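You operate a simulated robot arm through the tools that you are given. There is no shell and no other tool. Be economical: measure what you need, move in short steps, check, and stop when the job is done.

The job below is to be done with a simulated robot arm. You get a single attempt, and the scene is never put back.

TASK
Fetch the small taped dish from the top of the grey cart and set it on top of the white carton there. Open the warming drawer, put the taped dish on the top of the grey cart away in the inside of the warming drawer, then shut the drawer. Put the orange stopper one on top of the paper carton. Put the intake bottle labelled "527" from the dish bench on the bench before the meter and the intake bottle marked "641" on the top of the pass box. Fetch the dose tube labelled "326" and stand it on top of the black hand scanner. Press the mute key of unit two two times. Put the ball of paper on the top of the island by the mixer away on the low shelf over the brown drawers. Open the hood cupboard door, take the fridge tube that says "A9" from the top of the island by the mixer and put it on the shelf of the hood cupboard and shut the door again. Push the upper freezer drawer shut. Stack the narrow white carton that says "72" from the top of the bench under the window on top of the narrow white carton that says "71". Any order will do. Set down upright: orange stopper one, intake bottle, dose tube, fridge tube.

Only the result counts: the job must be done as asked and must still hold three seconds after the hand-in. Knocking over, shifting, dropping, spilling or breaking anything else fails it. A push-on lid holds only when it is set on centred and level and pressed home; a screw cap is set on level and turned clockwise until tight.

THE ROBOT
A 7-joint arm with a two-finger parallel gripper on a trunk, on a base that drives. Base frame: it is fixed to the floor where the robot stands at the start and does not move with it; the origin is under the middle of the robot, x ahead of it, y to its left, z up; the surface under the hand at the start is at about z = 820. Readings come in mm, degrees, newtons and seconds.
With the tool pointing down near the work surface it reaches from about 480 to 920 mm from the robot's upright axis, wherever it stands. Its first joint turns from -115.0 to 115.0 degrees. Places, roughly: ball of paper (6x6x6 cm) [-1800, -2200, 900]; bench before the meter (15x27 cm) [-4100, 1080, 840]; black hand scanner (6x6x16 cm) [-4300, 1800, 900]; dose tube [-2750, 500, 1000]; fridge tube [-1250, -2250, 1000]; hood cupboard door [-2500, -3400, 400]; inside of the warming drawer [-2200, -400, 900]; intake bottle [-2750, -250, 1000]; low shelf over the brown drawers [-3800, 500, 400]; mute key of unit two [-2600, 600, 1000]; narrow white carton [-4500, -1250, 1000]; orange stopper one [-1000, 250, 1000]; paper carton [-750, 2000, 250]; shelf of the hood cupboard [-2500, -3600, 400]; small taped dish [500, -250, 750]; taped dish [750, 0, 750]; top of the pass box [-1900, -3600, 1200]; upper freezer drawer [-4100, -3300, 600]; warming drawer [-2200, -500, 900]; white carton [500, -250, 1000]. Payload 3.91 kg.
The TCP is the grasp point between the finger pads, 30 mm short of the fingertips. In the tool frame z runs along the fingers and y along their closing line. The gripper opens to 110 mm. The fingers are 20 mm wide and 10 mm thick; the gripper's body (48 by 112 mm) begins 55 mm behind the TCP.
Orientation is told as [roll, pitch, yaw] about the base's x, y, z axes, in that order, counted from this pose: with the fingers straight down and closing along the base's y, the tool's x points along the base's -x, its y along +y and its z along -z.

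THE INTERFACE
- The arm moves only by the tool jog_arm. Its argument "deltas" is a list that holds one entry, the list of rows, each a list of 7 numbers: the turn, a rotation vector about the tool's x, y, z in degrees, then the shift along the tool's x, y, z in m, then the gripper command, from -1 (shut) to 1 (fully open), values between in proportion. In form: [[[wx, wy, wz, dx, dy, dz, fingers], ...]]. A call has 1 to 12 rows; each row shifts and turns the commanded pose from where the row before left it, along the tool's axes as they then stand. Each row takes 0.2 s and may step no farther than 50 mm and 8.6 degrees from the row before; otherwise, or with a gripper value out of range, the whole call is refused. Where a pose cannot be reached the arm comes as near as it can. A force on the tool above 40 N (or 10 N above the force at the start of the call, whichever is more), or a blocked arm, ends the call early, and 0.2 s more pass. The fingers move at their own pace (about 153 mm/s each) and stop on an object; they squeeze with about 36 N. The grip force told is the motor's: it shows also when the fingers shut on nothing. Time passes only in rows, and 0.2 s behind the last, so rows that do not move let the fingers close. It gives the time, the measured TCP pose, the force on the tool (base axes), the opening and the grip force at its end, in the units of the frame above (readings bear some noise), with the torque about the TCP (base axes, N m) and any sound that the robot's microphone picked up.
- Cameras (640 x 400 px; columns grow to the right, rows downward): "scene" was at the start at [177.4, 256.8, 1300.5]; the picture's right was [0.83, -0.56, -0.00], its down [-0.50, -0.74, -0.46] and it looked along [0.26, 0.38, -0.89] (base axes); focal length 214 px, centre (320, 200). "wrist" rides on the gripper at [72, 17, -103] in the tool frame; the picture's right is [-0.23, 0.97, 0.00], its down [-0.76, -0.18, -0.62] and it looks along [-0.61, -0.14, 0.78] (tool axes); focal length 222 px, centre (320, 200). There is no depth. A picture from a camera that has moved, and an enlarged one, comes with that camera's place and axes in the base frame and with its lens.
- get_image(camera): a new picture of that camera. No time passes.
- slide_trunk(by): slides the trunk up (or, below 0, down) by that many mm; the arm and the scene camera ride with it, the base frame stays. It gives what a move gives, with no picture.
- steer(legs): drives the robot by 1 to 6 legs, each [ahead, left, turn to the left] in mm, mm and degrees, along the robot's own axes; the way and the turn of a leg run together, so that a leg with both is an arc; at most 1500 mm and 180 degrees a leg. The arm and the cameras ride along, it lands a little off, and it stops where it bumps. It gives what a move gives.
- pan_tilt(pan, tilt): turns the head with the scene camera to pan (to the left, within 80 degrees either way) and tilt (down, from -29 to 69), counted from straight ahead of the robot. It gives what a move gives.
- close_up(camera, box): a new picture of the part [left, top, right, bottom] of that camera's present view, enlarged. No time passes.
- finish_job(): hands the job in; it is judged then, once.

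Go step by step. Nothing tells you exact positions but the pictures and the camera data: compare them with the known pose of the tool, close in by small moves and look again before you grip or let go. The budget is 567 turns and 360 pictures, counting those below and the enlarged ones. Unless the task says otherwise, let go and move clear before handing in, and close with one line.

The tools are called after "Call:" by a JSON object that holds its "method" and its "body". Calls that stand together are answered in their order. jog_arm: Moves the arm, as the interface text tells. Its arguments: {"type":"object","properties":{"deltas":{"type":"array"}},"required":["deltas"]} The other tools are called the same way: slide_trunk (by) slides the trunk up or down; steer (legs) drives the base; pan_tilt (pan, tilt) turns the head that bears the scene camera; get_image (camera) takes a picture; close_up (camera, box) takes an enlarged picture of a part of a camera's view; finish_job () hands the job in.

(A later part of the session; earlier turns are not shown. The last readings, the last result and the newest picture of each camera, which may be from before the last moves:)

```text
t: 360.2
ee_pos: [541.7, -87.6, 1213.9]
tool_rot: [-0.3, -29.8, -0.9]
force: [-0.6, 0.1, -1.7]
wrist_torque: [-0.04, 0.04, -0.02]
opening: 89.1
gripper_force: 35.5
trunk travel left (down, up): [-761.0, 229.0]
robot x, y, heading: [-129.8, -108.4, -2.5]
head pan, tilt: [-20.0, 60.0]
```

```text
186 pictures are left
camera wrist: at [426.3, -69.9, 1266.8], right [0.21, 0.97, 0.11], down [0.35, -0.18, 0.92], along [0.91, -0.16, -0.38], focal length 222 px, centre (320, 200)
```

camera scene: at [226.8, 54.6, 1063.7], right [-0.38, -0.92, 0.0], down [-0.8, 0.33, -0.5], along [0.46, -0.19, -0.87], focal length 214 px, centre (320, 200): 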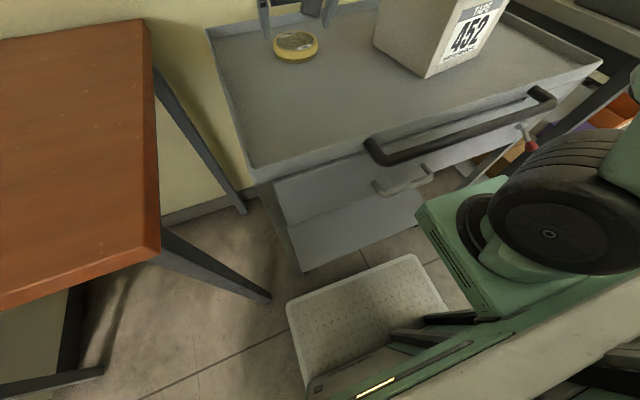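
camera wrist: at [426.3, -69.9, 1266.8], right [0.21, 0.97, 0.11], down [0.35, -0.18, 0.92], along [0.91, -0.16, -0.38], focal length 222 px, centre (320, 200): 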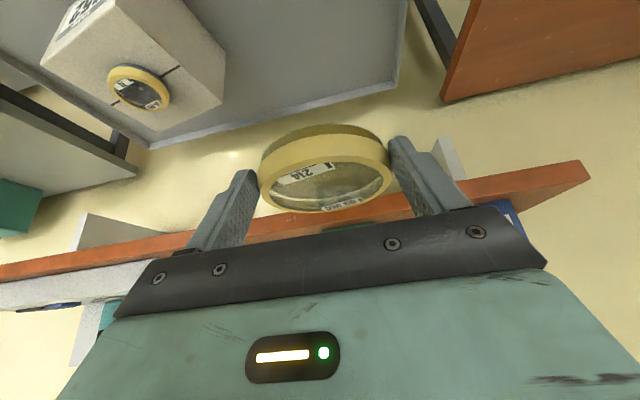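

Call:
{"method": "jog_arm", "body": {"deltas": [[[0, 0, 0, 0.0303, 0, -0.0175, -1], [0, 0, 0, 0.0303, 0, -0.0175, -1], [0, 0, 0, 0.0303, 0, -0.0175, -1], [0, 0, 0, 0.0303, 0, -0.0175, -1], [0, 0, 0, 0, 0, 0, -1]]]}}

Call:
{"method": "steer", "body": {"legs": [[0, 0, 92.5], [-1120, 0, 0], [0, 1200, 0]]}}

Call:
{"method": "pan_tilt", "body": {"pan": 20, "tilt": 40}}

Call:
{"method": "get_image", "body": {"camera": "scene"}}

```text
t: 361.4
ee_pos: [400.4, -85.7, 1213.2]
tool_rot: [-0.1, -29.8, -0.9]
force: [-0.1, -0.3, -1.9]
wrist_torque: [0.0, 0.07, 0.02]
opening: 88.8
gripper_force: 36.1
trunk travel left (down, up): [-761.0, 229.0]
robot x, y, heading: [-135.6, -108.3, -2.4]
head pan, tilt: [-20.0, 60.0]
```

```text
t: 376.7
ee_pos: [-1402.4, -665.9, 1213.0]
tool_rot: [-0.1, -29.8, 91.4]
force: [0.9, -0.7, -1.1]
wrist_torque: [-0.02, 0.0, 0.01]
opening: 88.3
gripper_force: 36.0
trunk travel left (down, up): [-761.0, 229.0]
robot x, y, heading: [-1358.2, -1198.7, 89.4]
head pan, tilt: [-20.0, 60.0]
```

```text
t: 377.7
ee_pos: [-1404.4, -665.3, 1214.1]
tool_rot: [-0.1, -29.8, 91.4]
force: [-0.3, 0.3, -1.5]
wrist_torque: [-0.06, -0.02, -0.03]
opening: 88.2
gripper_force: 36.4
trunk travel left (down, up): [-761.0, 229.0]
robot x, y, heading: [-1358.0, -1200.7, 89.5]
head pan, tilt: [20.0, 40.0]
```

```text
185 pictures are left
camera scene: at [-1589.3, -975.5, 1416.5], right [0.94, 0.33, 0.0], down [0.21, -0.61, -0.77], along [-0.26, 0.72, -0.64], focal length 214 px, centre (320, 200)
```

scene: 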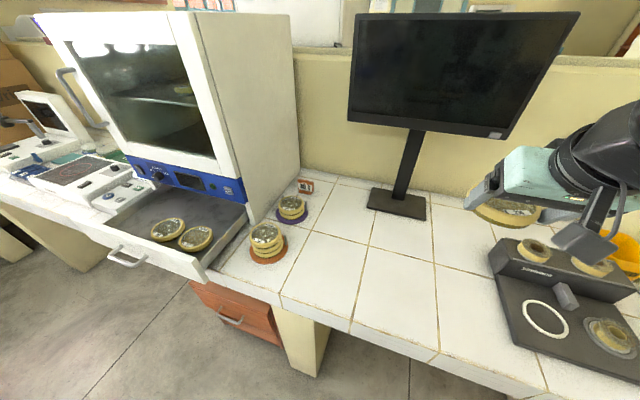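

Call:
{"method": "steer", "body": {"legs": [[-40, 0, 0], [0, 930, 0]]}}

Call:
{"method": "pan_tilt", "body": {"pan": 0, "tilt": 45}}

Call:
{"method": "get_image", "body": {"camera": "scene"}}

Call:
{"method": "get_image", "body": {"camera": "wrist"}}

```text
t: 383.1
ee_pos: [-2335.2, -708.4, 1213.5]
tool_rot: [0.0, -29.8, 92.3]
force: [-0.7, 0.5, -2.8]
wrist_torque: [-0.03, 0.01, 0.03]
opening: 88.3
gripper_force: 36.1
trunk travel left (down, up): [-761.0, 229.0]
robot x, y, heading: [-2281.8, -1239.3, 90.5]
head pan, tilt: [20.0, 40.0]
```

```text
t: 383.9
ee_pos: [-2335.2, -706.7, 1212.6]
tool_rot: [-0.1, -29.8, 92.3]
force: [0.2, 0.2, -0.7]
wrist_torque: [-0.03, -0.01, -0.03]
opening: 88.4
gripper_force: 35.8
trunk travel left (down, up): [-761.0, 229.0]
robot x, y, heading: [-2280.1, -1238.5, 90.3]
head pan, tilt: [0.0, 45.0]
```

```text
184 pictures are left
camera scene: at [-2488.6, -1019.6, 1409.3], right [1.0, 0.01, 0.0], down [0.01, -0.71, -0.71], along [-0.01, 0.71, -0.71], focal length 214 px, centre (320, 200)
```

scene: 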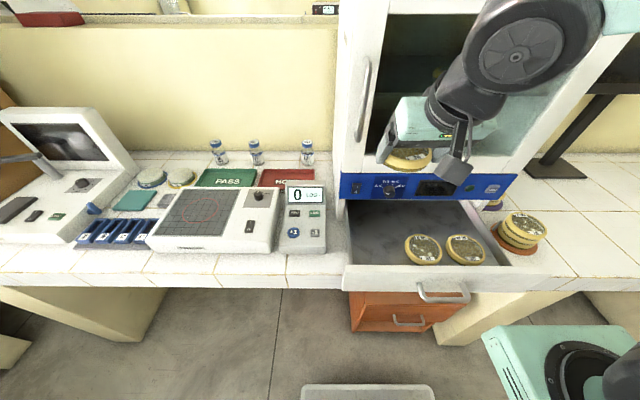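

```text
183 pictures are left
camera wrist: at [-2349.9, -823.5, 1266.9], right [-0.98, 0.16, 0.11], down [0.16, 0.36, 0.92], along [0.11, 0.92, -0.38], focal length 222 px, centre (320, 200)
```

wrist: 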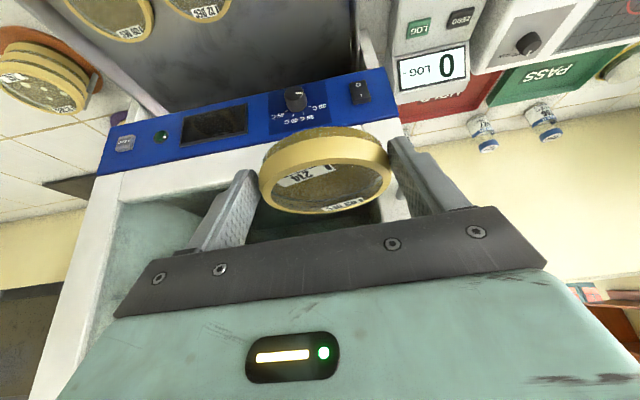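

Call:
{"method": "close_up", "body": {"camera": "scene", "box": [330, 180, 550, 310]}}

```text
2.91 times, centred on (440, 245) of scene
camera zoom: at [-2488.6, -1019.6, 1409.3], right [1.0, 0.01, 0.0], down [0.01, -0.71, -0.71], along [-0.01, 0.71, -0.71], focal length 624 px, centre (-29, 69)
```

zoom: 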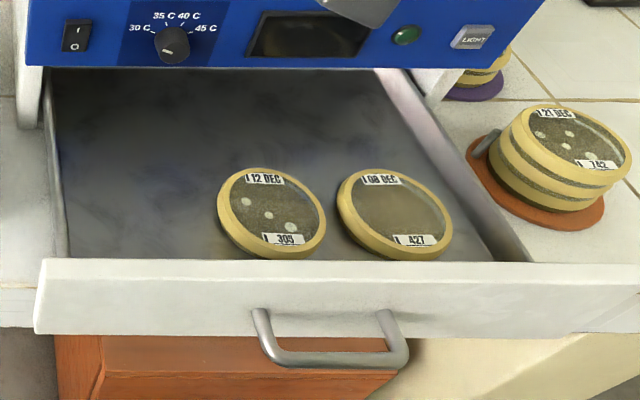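

The tilted hand's camera would nearly touch the drawer front, so I'll set the dish on the free counter nearby (about [-1680,-640]) and regrip it vertically.

Call:
{"method": "steer", "body": {"legs": [[0, -655, 0], [60, 0, 0]]}}

Call:
{"method": "slide_trunk", "body": {"by": -300}}

Call:
{"method": "get_image", "body": {"camera": "scene"}}

```text
t: 388.1
ee_pos: [-1678.0, -642.7, 1213.8]
tool_rot: [-0.2, -29.7, 92.2]
force: [-0.5, -0.6, -1.0]
wrist_torque: [-0.03, -0.01, -0.01]
opening: 88.1
gripper_force: 36.6
trunk travel left (down, up): [-761.0, 229.0]
robot x, y, heading: [-1622.1, -1178.0, 90.4]
head pan, tilt: [0.0, 45.0]
```

```text
t: 391.1
ee_pos: [-1678.5, -641.4, 913.3]
tool_rot: [-0.1, -29.9, 92.2]
force: [0.5, 0.1, -1.5]
wrist_torque: [-0.04, 0.01, -0.03]
opening: 88.0
gripper_force: 35.7
trunk travel left (down, up): [-461.0, 529.0]
robot x, y, heading: [-1622.8, -1175.1, 90.7]
head pan, tilt: [0.0, 45.0]
```

```text
181 pictures are left
camera scene: at [-1831.4, -954.3, 1109.3], right [1.0, 0.01, 0.0], down [0.01, -0.71, -0.71], along [-0.01, 0.71, -0.71], focal length 214 px, centre (320, 200)
```

scene: 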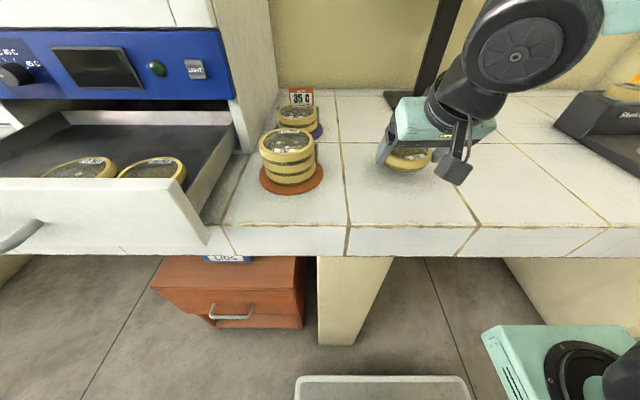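

Call:
{"method": "jog_arm", "body": {"deltas": [[[0, 0, 0, 0.005, 0, 0.0087, -1], [0, 0, 0, 0.004, 0, 0.0069, -1], [0, 0, 0, 0, 0, 0, -1]]]}}

Call:
{"method": "jog_arm", "body": {"deltas": [[[0, 0, 0, 0.002, 0, 0.0035, -1], [0, 0, 0, 0, 0, 0, -1]]]}}

Call:
{"method": "jog_arm", "body": {"deltas": [[[0, 0, 0, 0.0015, 0, 0.0026, -1], [0, 0, 0, 0, 0, 0, -1]]]}}

Call:
{"method": "close_up", "body": {"camera": "scene", "box": [360, 90, 500, 200]}}

```text
t: 391.9
ee_pos: [-1677.3, -644.1, 896.0]
tool_rot: [-0.2, -29.8, 92.2]
force: [-0.3, 0.6, -1.9]
wrist_torque: [-0.04, 0.0, 0.0]
opening: 88.2
gripper_force: 35.9
trunk travel left (down, up): [-461.0, 529.0]
robot x, y, heading: [-1625.8, -1174.5, 90.4]
head pan, tilt: [0.0, 45.0]
```

```text
t: 392.5
ee_pos: [-1677.7, -642.7, 891.7]
tool_rot: [-0.1, -29.8, 92.3]
force: [0.6, 0.2, -1.7]
wrist_torque: [-0.05, 0.0, -0.03]
opening: 88.1
gripper_force: 35.9
trunk travel left (down, up): [-461.0, 529.0]
robot x, y, heading: [-1623.5, -1177.1, 90.4]
head pan, tilt: [0.0, 45.0]
```

```text
t: 393.1
ee_pos: [-1680.1, -642.5, 886.2]
tool_rot: [-0.1, -29.8, 92.2]
force: [-0.6, 0.4, -2.0]
wrist_torque: [-0.03, 0.0, 0.03]
opening: 88.2
gripper_force: 36.6
trunk travel left (down, up): [-461.0, 529.0]
robot x, y, heading: [-1626.9, -1176.8, 90.5]
head pan, tilt: [0.0, 45.0]
```

```text
3.64 times, centred on (430, 145) of scene
camera zoom: at [-1831.4, -954.3, 1109.3], right [1.0, 0.01, 0.0], down [0.01, -0.71, -0.71], along [-0.01, 0.71, -0.71], focal length 780 px, centre (-80, 400)
```

zoom: 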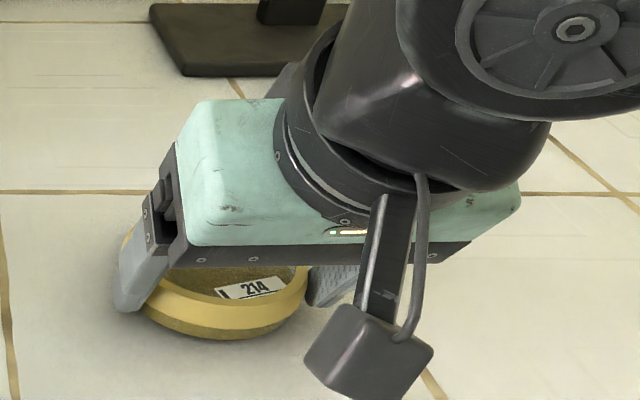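

Call:
{"method": "jog_arm", "body": {"deltas": [[[0, 0, 0, 0.001, 0, 0.0017, -1], [0, 0, 0, 0, 0, 0, -1]]]}}

Call:
{"method": "jog_arm", "body": {"deltas": [[[0, 0, 0, 0.001, 0, 0.0017, -1], [0, 0, 0, 0, 0, 0, -1]]]}}

```text
t: 393.7
ee_pos: [-1678.5, -643.3, 885.7]
tool_rot: [-0.3, -29.9, 92.2]
force: [-0.4, 0.0, -1.3]
wrist_torque: [-0.06, -0.01, 0.01]
opening: 88.0
gripper_force: 35.5
trunk travel left (down, up): [-461.0, 529.0]
robot x, y, heading: [-1624.2, -1179.5, 90.6]
head pan, tilt: [0.0, 45.0]
```

```text
t: 394.3
ee_pos: [-1678.5, -641.9, 884.5]
tool_rot: [-0.3, -29.7, 92.3]
force: [-1.2, -0.1, -1.3]
wrist_torque: [-0.09, -0.02, -0.01]
opening: 88.1
gripper_force: 36.0
trunk travel left (down, up): [-461.0, 529.0]
robot x, y, heading: [-1624.8, -1178.0, 90.3]
head pan, tilt: [0.0, 45.0]
```

Call:
{"method": "jog_arm", "body": {"deltas": [[[0, 0, 0, 0.001, 0, 0.0017, -1], [0, 0, 0, 0, 0, 0, -1]]]}}

Call:
{"method": "jog_arm", "body": {"deltas": [[[0, 0, 0, 0.001, 0, 0.0017, -1], [0, 0, 0, 0, 0, 0, -1]]]}}

Call:
{"method": "jog_arm", "body": {"deltas": [[[0, 0, 0, 0.001, 0, 0.0017, -1], [0, 0, 0, 0, 0, 0, -1]]]}}

```text
t: 394.9
ee_pos: [-1678.6, -643.3, 882.9]
tool_rot: [0.0, -30.0, 92.2]
force: [2.9, -2.2, 16.8]
wrist_torque: [0.29, -0.49, -0.21]
opening: 87.7
gripper_force: 35.9
trunk travel left (down, up): [-461.0, 529.0]
robot x, y, heading: [-1624.2, -1173.8, 90.5]
head pan, tilt: [0.0, 45.0]
```

```text
t: 395.5
ee_pos: [-1678.8, -643.5, 880.9]
tool_rot: [-0.1, -29.9, 92.2]
force: [5.1, -4.1, 26.4]
wrist_torque: [0.6, -0.16, -0.29]
opening: 87.8
gripper_force: 36.1
trunk travel left (down, up): [-461.0, 529.0]
robot x, y, heading: [-1625.5, -1173.8, 90.5]
head pan, tilt: [0.0, 45.0]
```

```text
t: 395.9
ee_pos: [-1680.4, -643.1, 881.3]
tool_rot: [0.0, -30.4, 92.2]
force: [0.8, 0.1, 14.9]
wrist_torque: [-0.12, -0.24, -0.02]
opening: 87.8
gripper_force: 35.9
trunk travel left (down, up): [-461.0, 529.0]
robot x, y, heading: [-1627.7, -1178.9, 90.4]
head pan, tilt: [0.0, 45.0]
stopped in row 1: the force on the tool passed its limit at 44 N (the readings are from after the stop); the commanded pose is now the measured one
```

Call:
{"method": "jog_arm", "body": {"deltas": [[[0, 0, 0, -0.0005, 0, -0.0009, -1], [0, 0, 0, 0, 0, 0, 1], [0, 0, 0, 0, 0, 0, 1], [0, 0, 0, -0.02, 0, -0.0346, 1], [0, 0, 0, -0.02, 0, -0.0346, 1], [0, 0, 0, -0.02, 0, -0.0346, 1], [0, 7.5, 0, 0, 0, 0, 1], [0, 7.5, 0, 0, 0, 0, 1], [0, 7.5, 0, 0, 0, 0, 1], [0, 7.5, 0, 0, 0, 0, 1], [0, 0, 0, 0, 0, 0, 1]]]}}

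Call:
{"method": "get_image", "body": {"camera": "wrist"}}

Call:
{"method": "get_image", "body": {"camera": "scene"}}

```text
t: 398.3
ee_pos: [-1678.5, -642.6, 1000.4]
tool_rot: [0.0, 0.1, 92.2]
force: [-0.5, -0.1, 0.2]
wrist_torque: [-0.01, -0.02, -0.02]
opening: 110.0
gripper_force: 0.1
trunk travel left (down, up): [-461.0, 529.0]
robot x, y, heading: [-1623.8, -1174.6, 90.6]
head pan, tilt: [0.0, 45.0]
```

```text
179 pictures are left
camera wrist: at [-1694.9, -716.4, 1104.1], right [-0.98, 0.19, 0.0], down [0.15, 0.77, 0.62], along [0.12, 0.61, -0.78], focal length 222 px, centre (320, 200)
```

wrist: 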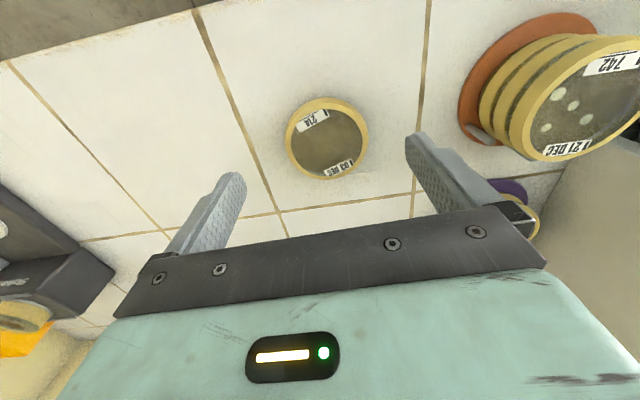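

```text
178 pictures are left
camera scene: at [-1831.3, -954.4, 1109.3], right [1.0, 0.01, 0.0], down [0.01, -0.71, -0.71], along [-0.01, 0.71, -0.71], focal length 214 px, centre (320, 200)
```

scene: 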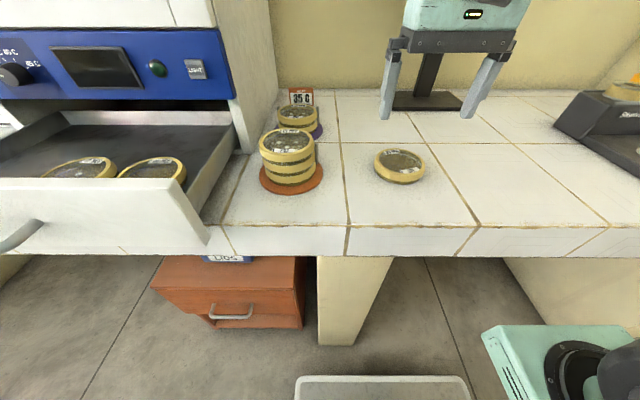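

Call:
{"method": "jog_arm", "body": {"deltas": [[[0, 0, 0, -0.026, 0.004, 0, 1], [0, 0, 0, 0, 0, 0.04, 1], [0, 0, 0, 0, 0, 0.04, 1], [0, 0, 0, 0, 0, 0.03, 1], [0, 0, 0, 0, 0, 0, 1]]]}}

Call:
{"method": "get_image", "body": {"camera": "wrist"}}

```text
t: 399.5
ee_pos: [-1683.7, -617.4, 890.4]
tool_rot: [-0.1, -0.1, 92.2]
force: [0.4, -0.3, 0.1]
wrist_torque: [0.02, -0.01, -0.01]
opening: 110.3
gripper_force: 0.2
trunk travel left (down, up): [-461.0, 529.0]
robot x, y, heading: [-1623.5, -1174.7, 90.6]
head pan, tilt: [0.0, 45.0]
```

```text
177 pictures are left
camera wrist: at [-1700.0, -690.8, 993.4], right [-0.98, 0.19, 0.0], down [0.15, 0.77, 0.62], along [0.12, 0.61, -0.78], focal length 222 px, centre (320, 200)
```

wrist: 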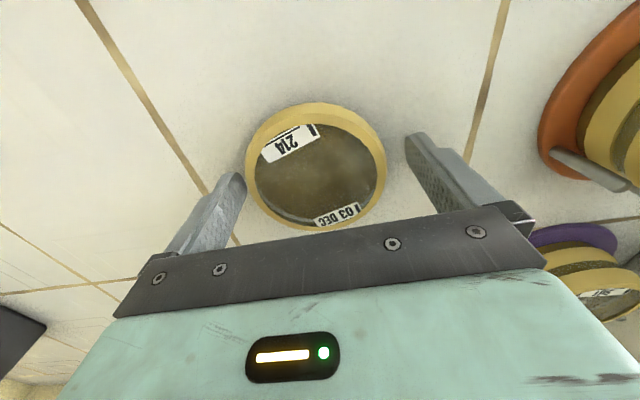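

Call:
{"method": "jog_arm", "body": {"deltas": [[[0, 0, 0, 0, 0, 0.007, 1], [0, 0, 0, 0, 0, 0, -1], [0, 0, 0, 0, 0, 0, -1], [0, 0, 0, 0, 0, 0, -1], [0, 0, 0, 0, 0, -0.03, -1], [0, 0, 0, 0, 0, -0.04, -1], [0, 0, 0, 0, 0, 0, -1]]]}}

Call:
{"method": "slide_trunk", "body": {"by": 230}}

Call:
{"method": "get_image", "body": {"camera": "wrist"}}

```text
t: 401.1
ee_pos: [-1683.9, -618.4, 955.6]
tool_rot: [0.0, 0.1, 92.2]
force: [-0.6, -0.5, -1.4]
wrist_torque: [-0.02, -0.01, 0.02]
opening: 90.9
gripper_force: 35.8
trunk travel left (down, up): [-461.0, 529.0]
robot x, y, heading: [-1622.9, -1174.2, 90.2]
head pan, tilt: [0.0, 45.0]
```

```text
t: 403.5
ee_pos: [-1683.5, -617.0, 1184.7]
tool_rot: [0.0, 0.1, 92.1]
force: [0.4, -0.7, -1.7]
wrist_torque: [-0.05, -0.08, 0.0]
opening: 91.1
gripper_force: 36.2
trunk travel left (down, up): [-691.0, 299.0]
robot x, y, heading: [-1623.6, -1178.0, 90.5]
head pan, tilt: [0.0, 45.0]
```

```text
176 pictures are left
camera wrist: at [-1698.7, -691.9, 1288.4], right [-0.98, 0.19, 0.0], down [0.15, 0.77, 0.62], along [0.12, 0.61, -0.78], focal length 222 px, centre (320, 200)
```

wrist: 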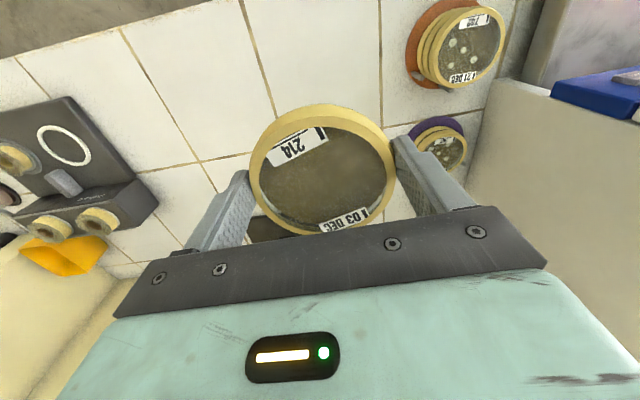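

Call:
{"method": "steer", "body": {"legs": [[-68, 0, 0], [0, 653, 0]]}}

Call:
{"method": "get_image", "body": {"camera": "wrist"}}

Call:
{"method": "get_image", "body": {"camera": "scene"}}

```text
t: 407.7
ee_pos: [-2338.9, -695.2, 1183.9]
tool_rot: [0.0, 0.0, 93.0]
force: [0.3, 0.3, -1.5]
wrist_torque: [-0.02, 0.01, 0.0]
opening: 90.6
gripper_force: 35.9
trunk travel left (down, up): [-691.0, 299.0]
robot x, y, heading: [-2270.9, -1250.8, 91.4]
head pan, tilt: [0.0, 45.0]
```

```text
175 pictures are left
camera wrist: at [-2353.6, -769.3, 1288.4], right [-0.98, 0.18, 0.0], down [0.14, 0.77, 0.62], along [0.11, 0.61, -0.78], focal length 222 px, centre (320, 200)
```

wrist: 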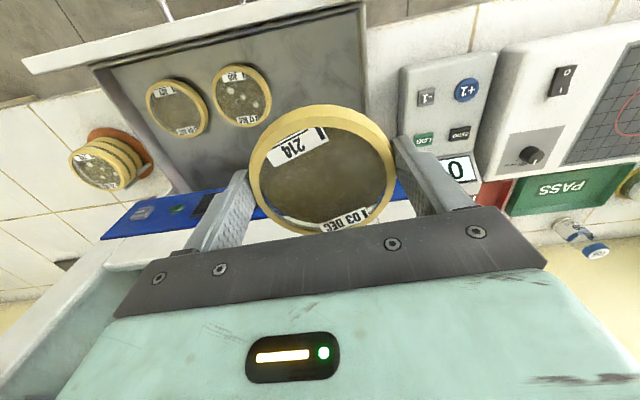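

```text
174 pictures are left
camera scene: at [-2482.3, -1033.7, 1339.3], right [1.0, 0.02, 0.0], down [0.02, -0.71, -0.71], along [-0.02, 0.71, -0.71], focal length 214 px, centre (320, 200)
```

scene: 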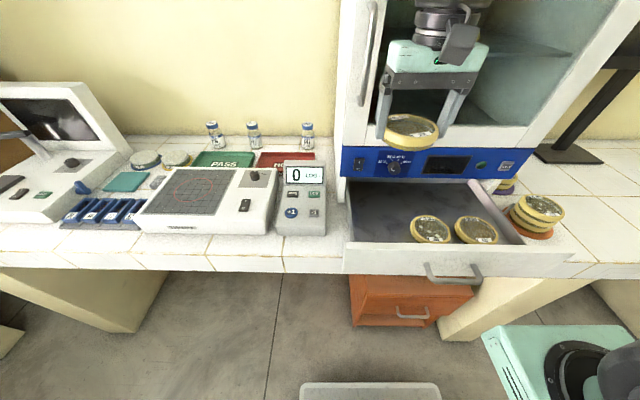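

Call:
{"method": "jog_arm", "body": {"deltas": [[[0, 0, 0, 0, -0.008, 0, -1], [0, 0, 0, 0, 0, 0, -1]]]}}

Call:
{"method": "slide_trunk", "body": {"by": -200}}

Call:
{"method": "get_image", "body": {"camera": "wrist"}}

Call:
{"method": "get_image", "body": {"camera": "scene"}}

```text
t: 408.3
ee_pos: [-2332.2, -694.4, 1184.9]
tool_rot: [0.0, 0.0, 93.0]
force: [0.3, -0.4, -1.0]
wrist_torque: [-0.01, -0.02, -0.01]
opening: 90.9
gripper_force: 36.2
trunk travel left (down, up): [-691.0, 299.0]
robot x, y, heading: [-2272.4, -1253.0, 91.2]
head pan, tilt: [0.0, 45.0]
```

```text
t: 410.5
ee_pos: [-2332.5, -695.1, 984.1]
tool_rot: [-0.1, 0.0, 92.9]
force: [-0.4, 0.4, -1.8]
wrist_torque: [0.0, 0.01, 0.03]
opening: 90.6
gripper_force: 36.5
trunk travel left (down, up): [-491.0, 499.0]
robot x, y, heading: [-2269.5, -1252.7, 91.4]
head pan, tilt: [0.0, 45.0]
```

```text
173 pictures are left
camera wrist: at [-2345.6, -768.7, 1088.2], right [-0.98, 0.18, 0.0], down [0.14, 0.77, 0.62], along [0.11, 0.61, -0.78], focal length 222 px, centre (320, 200)
```

wrist: 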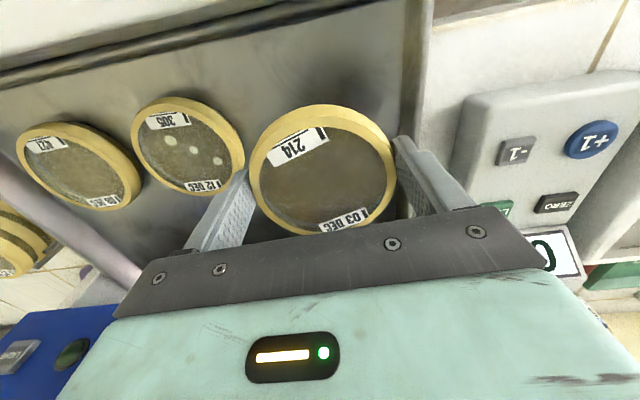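

```text
172 pictures are left
camera scene: at [-2482.3, -1033.7, 1139.3], right [1.0, 0.02, 0.0], down [0.02, -0.71, -0.71], along [-0.02, 0.71, -0.71], focal length 214 px, centre (320, 200)
```

scene: 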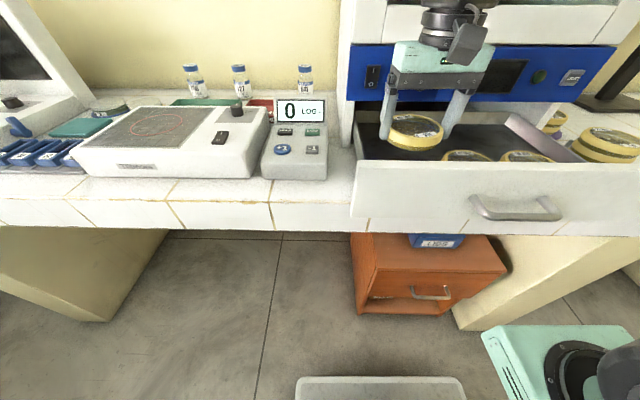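

Call:
{"method": "jog_arm", "body": {"deltas": [[[0, 0, 0, 0, 0, 0.02, -1], [0, 0, 0, 0, 0, 0.015, -1], [0, 0, 0, 0, 0, 0.01, -1], [0, 0, 0, 0, 0, 0, -1]]]}}

Call:
{"method": "get_image", "body": {"camera": "wrist"}}

```text
t: 411.5
ee_pos: [-2330.0, -693.4, 939.7]
tool_rot: [-0.1, 0.0, 92.9]
force: [0.4, -0.4, -1.6]
wrist_torque: [0.01, 0.01, 0.04]
opening: 90.5
gripper_force: 35.7
trunk travel left (down, up): [-491.0, 499.0]
robot x, y, heading: [-2272.4, -1248.3, 91.2]
head pan, tilt: [0.0, 45.0]
```

```text
171 pictures are left
camera wrist: at [-2345.4, -767.9, 1043.2], right [-0.98, 0.18, 0.0], down [0.14, 0.77, 0.62], along [0.11, 0.61, -0.78], focal length 222 px, centre (320, 200)
```

wrist: 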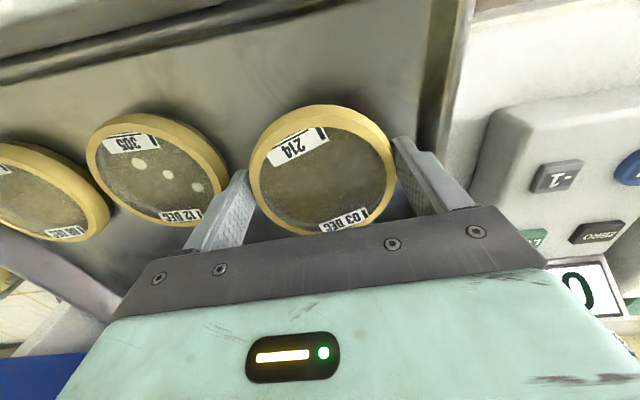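

Call:
{"method": "jog_arm", "body": {"deltas": [[[0, 0, 0, 0, 0, 0.008, -1], [0, 0, 0, 0, 0, 0.004, -1], [0, 0, 0, 0, 0, 0, -1]]]}}

Call:
{"method": "jog_arm", "body": {"deltas": [[[0, 0, 0, 0, 0, 0.004, -1], [0, 0, 0, 0, 0, 0, -1]]]}}

Call:
{"method": "jog_arm", "body": {"deltas": [[[0, 0, 0, 0, 0, 0.003, -1], [0, 0, 0, 0, 0, 0, -1]]]}}

```text
t: 412.3
ee_pos: [-2330.2, -693.6, 927.9]
tool_rot: [-0.1, 0.0, 93.0]
force: [-0.4, -0.2, -1.3]
wrist_torque: [-0.02, 0.02, -0.01]
opening: 90.7
gripper_force: 36.0
trunk travel left (down, up): [-491.0, 499.0]
robot x, y, heading: [-2268.3, -1251.7, 91.3]
head pan, tilt: [0.0, 45.0]
```

```text
t: 412.9
ee_pos: [-2331.3, -693.3, 924.6]
tool_rot: [0.0, 0.0, 93.1]
force: [0.3, 0.0, -1.4]
wrist_torque: [-0.03, 0.01, 0.0]
opening: 91.0
gripper_force: 36.1
trunk travel left (down, up): [-491.0, 499.0]
robot x, y, heading: [-2270.0, -1252.8, 91.3]
head pan, tilt: [0.0, 45.0]
```

```text
t: 413.5
ee_pos: [-2331.2, -692.8, 922.1]
tool_rot: [-0.1, 0.0, 93.0]
force: [-0.2, -0.3, -2.0]
wrist_torque: [0.02, -0.01, 0.01]
opening: 90.7
gripper_force: 35.4
trunk travel left (down, up): [-491.0, 499.0]
robot x, y, heading: [-2271.1, -1252.6, 91.5]
head pan, tilt: [0.0, 45.0]
```

Call:
{"method": "jog_arm", "body": {"deltas": [[[0, 0, 0, 0, 0, 0.004, -1], [0, 0, 0, 0, 0, 0, -1]]]}}

Call:
{"method": "jog_arm", "body": {"deltas": [[[0, 0, 0, 0, 0, 0.004, -1], [0, 0, 0, 0, 0, 0, -1]]]}}

Call:
{"method": "jog_arm", "body": {"deltas": [[[0, 0, 0, 0, 0, 0.003, -1], [0, 0, 0, 0, 0, 0, -1]]]}}

Call:
{"method": "get_image", "body": {"camera": "wrist"}}

```text
t: 414.1
ee_pos: [-2331.8, -693.6, 918.5]
tool_rot: [0.1, -0.1, 93.0]
force: [1.2, 0.4, 11.6]
wrist_torque: [-0.25, -0.12, 0.1]
opening: 90.9
gripper_force: 36.3
trunk travel left (down, up): [-491.0, 499.0]
robot x, y, heading: [-2272.6, -1251.5, 91.3]
head pan, tilt: [0.0, 45.0]
```

```text
t: 414.7
ee_pos: [-2331.0, -694.8, 914.4]
tool_rot: [0.0, -0.1, 93.0]
force: [3.0, 1.0, 30.3]
wrist_torque: [0.32, -0.18, 0.12]
opening: 90.7
gripper_force: 36.1
trunk travel left (down, up): [-491.0, 499.0]
robot x, y, heading: [-2271.8, -1251.6, 91.1]
head pan, tilt: [0.0, 45.0]
```

```text
t: 415.0
ee_pos: [-2331.1, -693.3, 915.2]
tool_rot: [0.0, -0.4, 93.0]
force: [3.0, -0.1, 18.4]
wrist_torque: [-0.58, -0.14, 0.15]
opening: 90.8
gripper_force: 35.7
trunk travel left (down, up): [-491.0, 499.0]
robot x, y, heading: [-2272.4, -1251.5, 91.1]
head pan, tilt: [0.0, 45.0]
stopped in row 1: the force on the tool passed its limit at 46 N (the readings are from after the stop); the commanded pose is now the measured one
```

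```text
170 pictures are left
camera wrist: at [-2345.6, -768.3, 1016.9], right [-0.98, 0.18, 0.0], down [0.14, 0.77, 0.63], along [0.11, 0.62, -0.78], focal length 222 px, centre (320, 200)
```

wrist: 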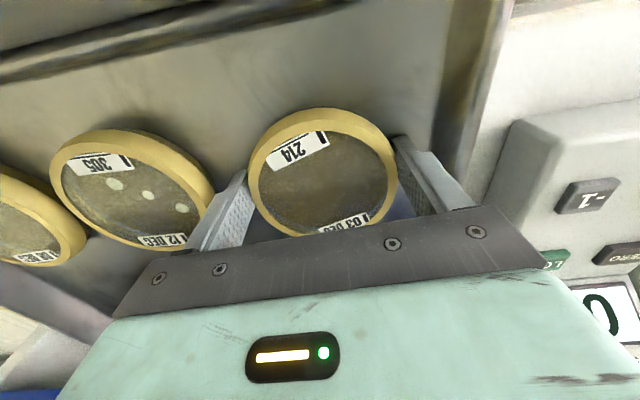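

Call:
{"method": "jog_arm", "body": {"deltas": [[[0, 0, 0, 0, 0, -0.001, -1], [0, 0, 0, 0, 0, 0, 0.78], [0, 0, 0, 0, 0, 0, 0.78], [0, 0, 0, 0, 0, -0.02, 0.78], [0, 0, 0, 0, 0, -0.04, 0.78], [0, 0, 0, 0, 0, -0.04, 0.78], [0, 0, 0, 0, 0, 0, 0.78]]]}}

Call:
{"method": "get_image", "body": {"camera": "wrist"}}

Call:
{"method": "get_image", "body": {"camera": "scene"}}

```text
t: 416.6
ee_pos: [-2330.4, -695.6, 1014.9]
tool_rot: [0.0, -0.2, 93.0]
force: [0.2, 0.3, 0.3]
wrist_torque: [0.04, -0.02, -0.02]
opening: 97.7
gripper_force: 0.1
trunk travel left (down, up): [-491.0, 499.0]
robot x, y, heading: [-2271.7, -1251.7, 91.3]
head pan, tilt: [0.0, 45.0]
```

```text
169 pictures are left
camera wrist: at [-2345.0, -769.2, 1118.3], right [-0.98, 0.18, 0.0], down [0.14, 0.77, 0.63], along [0.11, 0.62, -0.78], focal length 222 px, centre (320, 200)
```

wrist: 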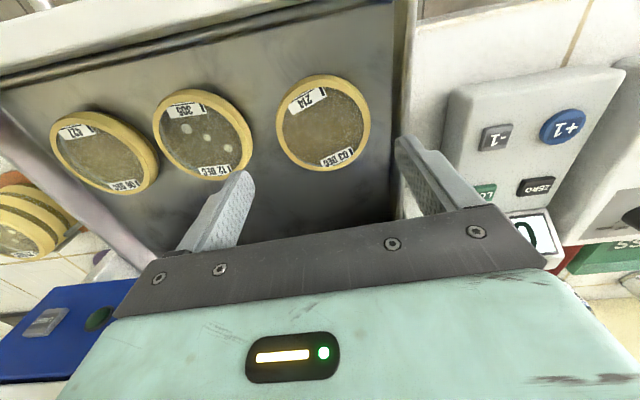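

```text
168 pictures are left
camera scene: at [-2482.2, -1033.7, 1139.3], right [1.0, 0.02, 0.0], down [0.02, -0.71, -0.71], along [-0.02, 0.71, -0.71], focal length 214 px, centre (320, 200)
```

scene: 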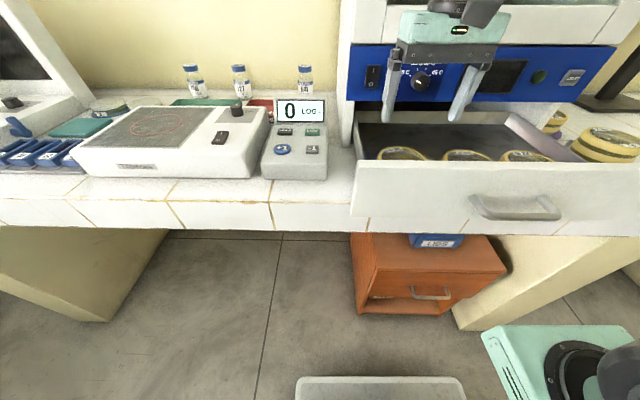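

Dish 214 lies flat in the drawer. Now I'll back off, lower closed fingers in front of the handle and push it shut.

Call:
{"method": "slide_trunk", "body": {"by": 60}}

Call:
{"method": "steer", "body": {"legs": [[-125, 0, 0], [0, -110, 0]]}}

Call:
{"method": "jog_arm", "body": {"deltas": [[[0, 0, 0, 0.03, 0, 0, -1], [0, 0, 0, 0.03, 0, 0, -1], [0, 0, 0, 0, 0, 0, -1]]]}}

Call:
{"method": "get_image", "body": {"camera": "scene"}}

```text
t: 417.6
ee_pos: [-2331.5, -695.1, 1075.0]
tool_rot: [0.0, -0.2, 93.1]
force: [-0.7, 0.8, -0.4]
wrist_torque: [-0.01, -0.02, -0.06]
opening: 98.1
gripper_force: 0.0
trunk travel left (down, up): [-551.0, 439.0]
robot x, y, heading: [-2273.2, -1251.6, 91.3]
head pan, tilt: [0.0, 45.0]
```

```text
t: 419.7
ee_pos: [-2216.3, -816.4, 1075.5]
tool_rot: [0.1, -0.2, 93.1]
force: [0.6, -0.7, -0.2]
wrist_torque: [0.01, 0.02, 0.0]
opening: 97.9
gripper_force: 0.1
trunk travel left (down, up): [-551.0, 439.0]
robot x, y, heading: [-2159.5, -1377.0, 91.2]
head pan, tilt: [0.0, 45.0]
```

```text
t: 420.5
ee_pos: [-2214.5, -878.8, 1074.1]
tool_rot: [0.1, -0.1, 92.9]
force: [0.2, 0.3, 0.2]
wrist_torque: [0.01, 0.0, 0.0]
opening: 0.0
gripper_force: 36.2
trunk travel left (down, up): [-551.0, 439.0]
robot x, y, heading: [-2155.9, -1374.0, 91.2]
head pan, tilt: [0.0, 45.0]
```

```text
167 pictures are left
camera scene: at [-2368.4, -1157.0, 1199.3], right [1.0, 0.02, 0.0], down [0.02, -0.71, -0.71], along [-0.02, 0.71, -0.71], focal length 214 px, centre (320, 200)
```

scene: 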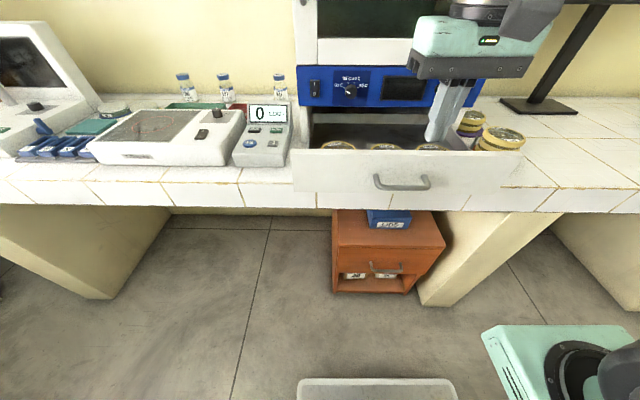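

Call:
{"method": "slide_trunk", "body": {"by": -150}}

Call:
{"method": "jog_arm", "body": {"deltas": [[[0, 0, 0, -0.03, 0, 0, -1], [0, 0, 0, -0.02, 0, 0, -1], [0, 0, 0, -0.02, 0, 0, -1], [0, 0, 0, -0.02, 0, 0, -1], [0, 0, 0, -0.02, 0, 0, -1], [0, 0, 0, 0, 0, 0, -1]]]}}

Call:
{"method": "get_image", "body": {"camera": "scene"}}

```text
t: 422.2
ee_pos: [-2215.5, -878.6, 924.5]
tool_rot: [0.0, -0.2, 92.9]
force: [-0.2, 0.3, 0.2]
wrist_torque: [-0.01, -0.01, -0.03]
opening: 0.1
gripper_force: 36.1
trunk travel left (down, up): [-401.0, 589.0]
robot x, y, heading: [-2159.3, -1377.2, 91.3]
head pan, tilt: [0.0, 45.0]
```

```text
t: 423.6
ee_pos: [-2221.1, -769.7, 924.4]
tool_rot: [0.0, -0.2, 93.0]
force: [-0.4, 0.2, -0.6]
wrist_torque: [-0.02, 0.0, -0.02]
opening: 0.0
gripper_force: 36.3
trunk travel left (down, up): [-401.0, 589.0]
robot x, y, heading: [-2157.0, -1374.3, 91.5]
head pan, tilt: [0.0, 45.0]
```

```text
166 pictures are left
camera scene: at [-2368.4, -1157.1, 1049.3], right [1.0, 0.02, 0.0], down [0.02, -0.71, -0.71], along [-0.02, 0.71, -0.71], focal length 214 px, centre (320, 200)
```

scene: 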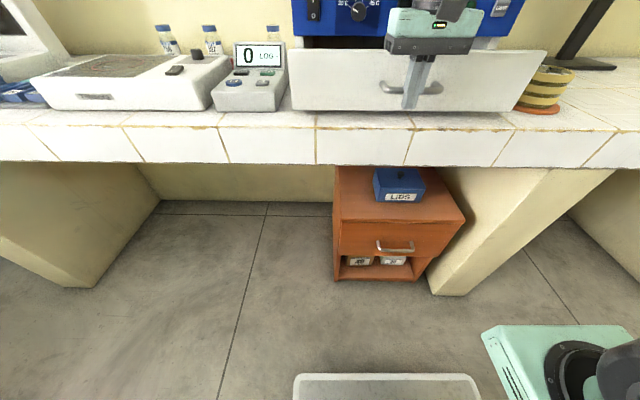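

Call:
{"method": "jog_arm", "body": {"deltas": [[[0, 0, 0, -0.02, 0, 0, -1], [0, 0, 0, -0.02, 0, 0, -1], [0, 0, 0, -0.02, 0, 0, -1], [0, 0, 0, -0.02, 0, 0, -1], [0, 0, 0, -0.02, 0, 0, -1], [0, 0, 0, -0.015, 0, 0, -1], [0, 0, 0, -0.01, 0, 0, -1], [0, 0, 0, 0, 0, 0, -1]]]}}

Call:
{"method": "jog_arm", "body": {"deltas": [[[0, 0, 0, -0.006, 0, 0, -1], [0, 0, 0, -0.005, 0, 0, -1], [0, 0, 0, -0.004, 0, 0, -1], [0, 0, 0, -0.003, 0, 0, -1], [0, 0, 0, -0.003, 0, 0, -1], [0, 0, 0, 0, 0, 0, -1]]]}}

Call:
{"method": "get_image", "body": {"camera": "scene"}}

```text
t: 425.4
ee_pos: [-2229.0, -642.9, 925.7]
tool_rot: [0.0, -0.2, 93.0]
force: [-0.3, -0.4, -0.5]
wrist_torque: [0.01, -0.01, -0.02]
opening: 0.1
gripper_force: 36.5
trunk travel left (down, up): [-401.0, 589.0]
robot x, y, heading: [-2158.6, -1376.5, 91.3]
head pan, tilt: [0.0, 45.0]
```

```text
t: 426.5
ee_pos: [-2229.1, -630.6, 926.0]
tool_rot: [0.0, 0.7, 93.3]
force: [2.6, -11.5, 4.3]
wrist_torque: [-0.07, -0.13, -0.08]
opening: 0.0
gripper_force: 36.1
trunk travel left (down, up): [-401.0, 589.0]
robot x, y, heading: [-2157.9, -1381.0, 91.1]
head pan, tilt: [0.0, 45.0]
stopped in row 5: the force on the tool passed its limit at 45 N (the readings are from after the stop); the commanded pose is now the measured one
```

```text
165 pictures are left
camera scene: at [-2368.1, -1158.2, 1049.5], right [1.0, 0.02, 0.0], down [0.02, -0.71, -0.71], along [-0.02, 0.71, -0.71], focal length 214 px, centre (320, 200)
```

scene: 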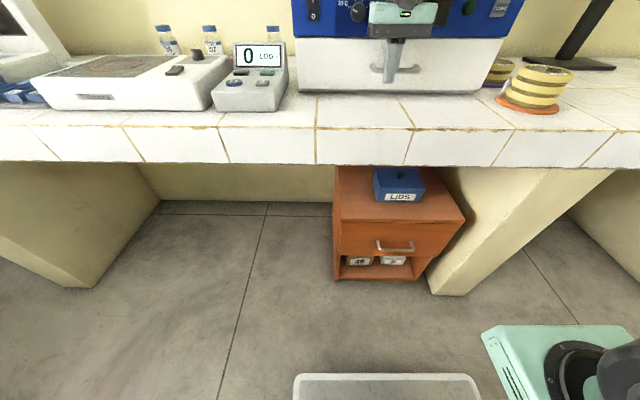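

The drawer is shut. Now I'll retreat, raise and look for the intake bottles.

Call:
{"method": "jog_arm", "body": {"deltas": [[[0, 0, 0, 0.03, 0, 0, -1], [0, 0, 0, 0.03, 0, 0, 0], [0, 0, 0, 0.03, 0, 0, 0], [0, 0, 0, 0.03, 0, 0, 0], [0, 0, 0, 0, 0, 0, 0]]]}}

Call:
{"method": "slide_trunk", "body": {"by": 320}}

Call:
{"method": "pan_tilt", "body": {"pan": 15, "tilt": 40}}

Call:
{"method": "steer", "body": {"legs": [[140, 0, 0], [0, 400, 0]]}}

Call:
{"method": "get_image", "body": {"camera": "scene"}}

```text
t: 427.7
ee_pos: [-2222.9, -748.4, 926.2]
tool_rot: [-0.2, 0.6, 93.1]
force: [0.8, -1.3, -0.3]
wrist_torque: [0.01, 0.01, 0.0]
opening: 54.8
gripper_force: 0.1
trunk travel left (down, up): [-401.0, 589.0]
robot x, y, heading: [-2160.9, -1374.1, 91.5]
head pan, tilt: [0.0, 45.0]
```

```text
t: 430.8
ee_pos: [-2222.3, -748.8, 1247.1]
tool_rot: [-0.1, 0.5, 93.0]
force: [0.1, -0.6, -0.4]
wrist_torque: [-0.02, 0.03, -0.01]
opening: 54.9
gripper_force: 0.0
trunk travel left (down, up): [-721.0, 269.0]
robot x, y, heading: [-2156.4, -1374.7, 91.6]
head pan, tilt: [0.0, 45.0]
```

```text
t: 431.6
ee_pos: [-2222.6, -749.7, 1246.4]
tool_rot: [-0.1, 0.5, 93.1]
force: [0.0, 0.2, -0.1]
wrist_torque: [0.0, 0.02, -0.01]
opening: 55.3
gripper_force: 0.1
trunk travel left (down, up): [-721.0, 269.0]
robot x, y, heading: [-2157.7, -1373.5, 91.2]
head pan, tilt: [15.0, 40.0]
```

```text
t: 433.0
ee_pos: [-2224.5, -623.6, 1246.0]
tool_rot: [-0.2, 1.3, 92.7]
force: [1.3, -5.3, 2.7]
wrist_torque: [0.67, 0.11, -0.11]
opening: 55.0
gripper_force: 0.0
trunk travel left (down, up): [-721.0, 269.0]
robot x, y, heading: [-2163.0, -1246.7, 91.4]
head pan, tilt: [15.0, 40.0]
stopped in leg 1: the force on the tool passed its limit at 88 N (the readings are from after the stop); the commanded pose is now the measured one
```

```text
164 pictures are left
camera scene: at [-2392.7, -1027.4, 1376.7], right [0.96, 0.28, 0.0], down [0.18, -0.62, -0.77], along [-0.21, 0.74, -0.64], focal length 214 px, centre (320, 200)
```

scene: 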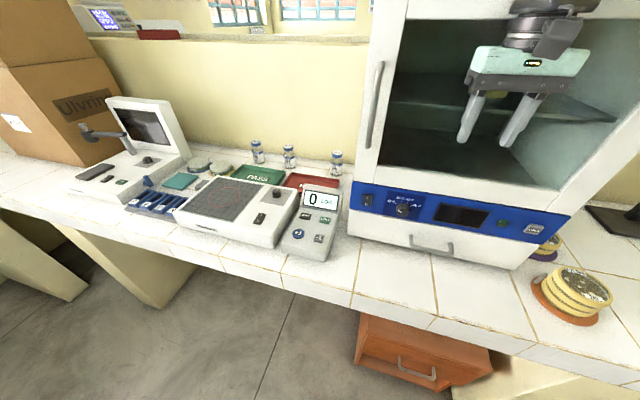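

I bumped the incubator door with the hand, so I'm backing off at once and checking.

Call:
{"method": "steer", "body": {"legs": [[-90, 0, 0], [0, 330, 0]]}}

Call:
{"method": "get_image", "body": {"camera": "scene"}}

Call:
{"method": "close_up", "body": {"camera": "scene", "box": [260, 80, 460, 230]}}

```text
t: 435.8
ee_pos: [-2545.6, -718.2, 1247.4]
tool_rot: [-0.2, 1.2, 92.6]
force: [-0.3, -0.3, 0.4]
wrist_torque: [0.03, 0.02, 0.05]
opening: 54.8
gripper_force: 0.0
trunk travel left (down, up): [-721.0, 269.0]
robot x, y, heading: [-2486.4, -1340.0, 90.9]
head pan, tilt: [15.0, 40.0]
```

```text
163 pictures are left
camera scene: at [-2716.8, -1121.1, 1376.5], right [0.96, 0.27, 0.0], down [0.18, -0.62, -0.77], along [-0.21, 0.74, -0.64], focal length 214 px, centre (320, 200)
```

scene: 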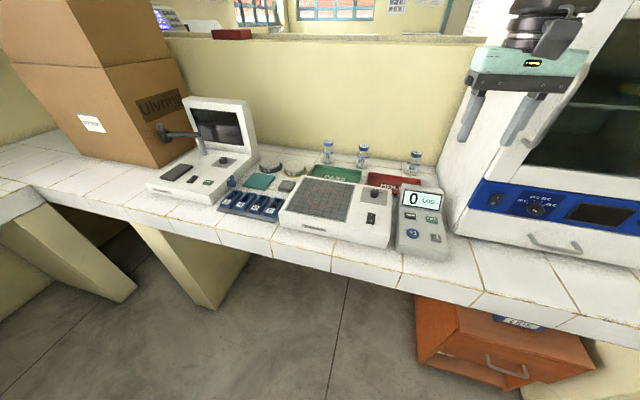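

```text
2.67 times, centred on (360, 155) of scene
camera zoom: at [-2716.8, -1121.1, 1376.5], right [0.96, 0.27, 0.0], down [0.18, -0.62, -0.77], along [-0.21, 0.74, -0.64], focal length 572 px, centre (213, 320)
```

zoom: 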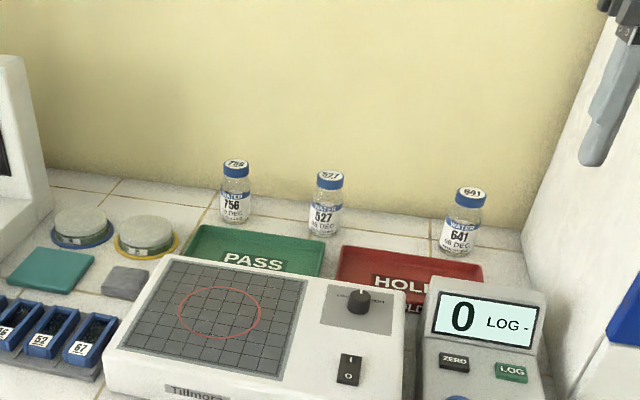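

The bottles read 756, 527 and 641. 641 stands at about [-2544,-210], close to the incubator's left side, so I'll approach it from further left with the arm clear of the incubator.

Call:
{"method": "steer", "body": {"legs": [[0, 265, 0]]}}

Call:
{"method": "jog_arm", "body": {"deltas": [[[0, 0, 0, 0, -0.044, 0, 0], [0, 0, 0, 0, -0.044, 0, 0], [0, 0, 0, 0, -0.044, 0, 0], [0, 0, 0, 0, -0.044, 0, 0], [0, 0, 0, 0, -0.044, 0, 0], [0, 0, 0, 0, -0.044, 0, 0], [0, -7.5, 0, 0, 0, 0, 0], [0, -7.5, 0, 0, 0, 0, 0], [0, -7.5, 0, 0, 0, 0, 0], [0, -7.5, 0, 0, 0, 0, 0], [0, 0, 0, 0, 0, 0, 0]]]}}

Call:
{"method": "get_image", "body": {"camera": "scene"}}

Call:
{"method": "get_image", "body": {"camera": "wrist"}}

```text
t: 437.7
ee_pos: [-2809.2, -721.4, 1246.1]
tool_rot: [-0.2, 1.2, 92.5]
force: [-0.1, 0.2, -0.2]
wrist_torque: [0.01, 0.0, -0.01]
opening: 55.1
gripper_force: 0.0
trunk travel left (down, up): [-721.0, 269.0]
robot x, y, heading: [-2751.5, -1347.6, 90.7]
head pan, tilt: [15.0, 40.0]
```

```text
t: 440.1
ee_pos: [-2545.8, -710.2, 1246.7]
tool_rot: [-0.3, -29.0, 92.6]
force: [0.1, 0.3, -0.5]
wrist_torque: [0.0, 0.02, 0.01]
opening: 54.9
gripper_force: 0.1
trunk travel left (down, up): [-721.0, 269.0]
robot x, y, heading: [-2749.8, -1338.7, 90.8]
head pan, tilt: [15.0, 40.0]
```

```text
161 pictures are left
camera scene: at [-2981.2, -1124.4, 1376.5], right [0.96, 0.27, 0.0], down [0.17, -0.62, -0.77], along [-0.21, 0.74, -0.64], focal length 214 px, centre (320, 200)
```

scene: 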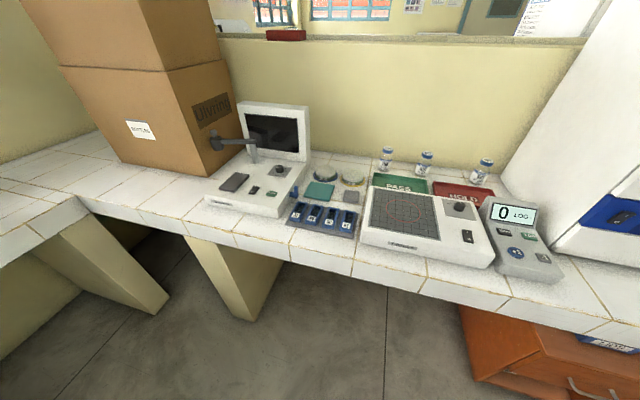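

```text
160 pictures are left
camera wrist: at [-2559.9, -824.5, 1302.2], right [-0.98, 0.16, 0.11], down [0.16, 0.37, 0.91], along [0.1, 0.91, -0.39], focal length 222 px, centre (320, 200)
```

wrist: 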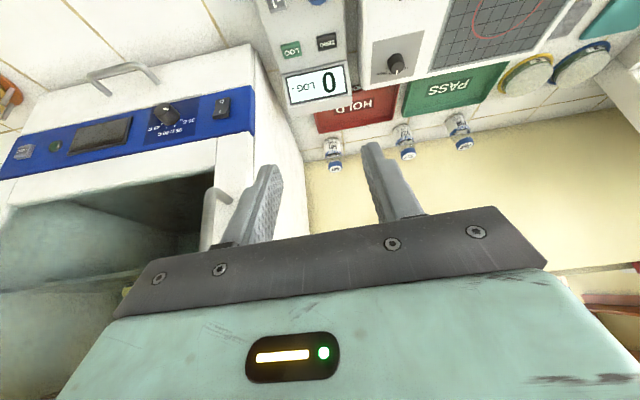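

Call:
{"method": "close_up", "body": {"camera": "scene", "box": [360, 130, 520, 230]}}

Call:
{"method": "close_up", "body": {"camera": "wrist", "box": [280, 60, 500, 190]}}

```text
4.00 times, centred on (440, 180) of scene
camera zoom: at [-2981.2, -1124.4, 1376.5], right [0.96, 0.27, 0.0], down [0.17, -0.62, -0.77], along [-0.21, 0.74, -0.64], focal length 858 px, centre (-160, 280)
```

zoom: 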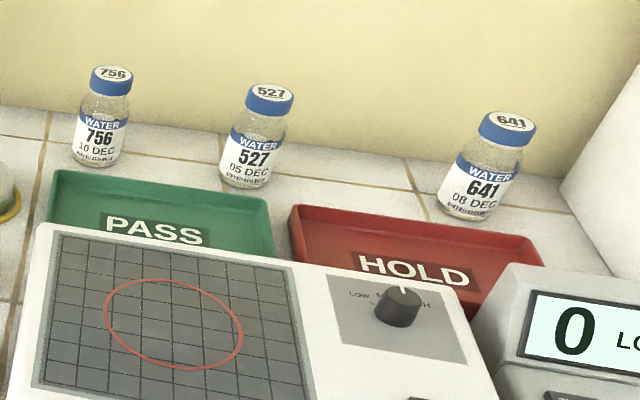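

```text
2.91 times, centred on (390, 125) of wrist
camera zoom: at [-2559.9, -824.5, 1302.2], right [-0.98, 0.16, 0.11], down [0.16, 0.37, 0.91], along [0.1, 0.91, -0.39], focal length 646 px, centre (116, 418)
```

zoom: 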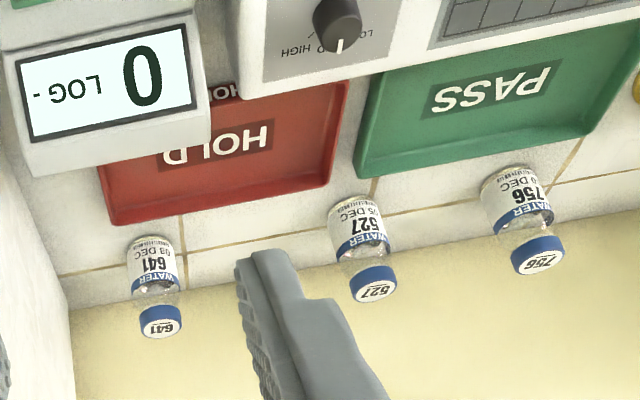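

Call:
{"method": "steer", "body": {"legs": [[300, 0, -0.8]]}}

Call:
{"method": "get_image", "body": {"camera": "scene"}}

```text
t: 442.1
ee_pos: [-2540.8, -416.8, 1247.1]
tool_rot: [-0.2, -28.8, 91.8]
force: [-0.2, 0.4, 0.3]
wrist_torque: [-0.02, 0.0, -0.01]
opening: 55.1
gripper_force: 0.0
trunk travel left (down, up): [-721.0, 269.0]
robot x, y, heading: [-2753.8, -1048.6, 90.0]
head pan, tilt: [15.0, 40.0]
```

```text
157 pictures are left
camera scene: at [-2980.1, -826.3, 1376.5], right [0.97, 0.26, 0.0], down [0.17, -0.62, -0.77], along [-0.2, 0.74, -0.64], focal length 214 px, centre (320, 200)
```

scene: 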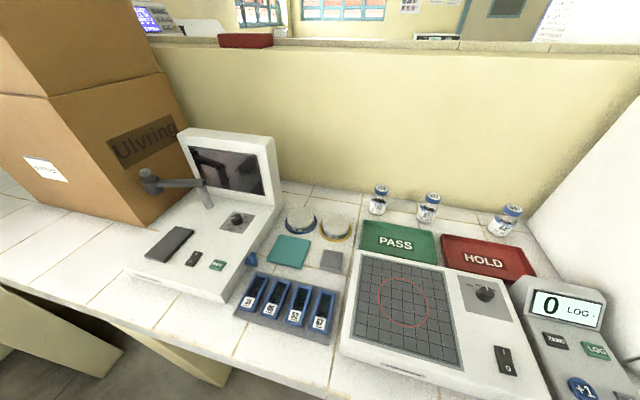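

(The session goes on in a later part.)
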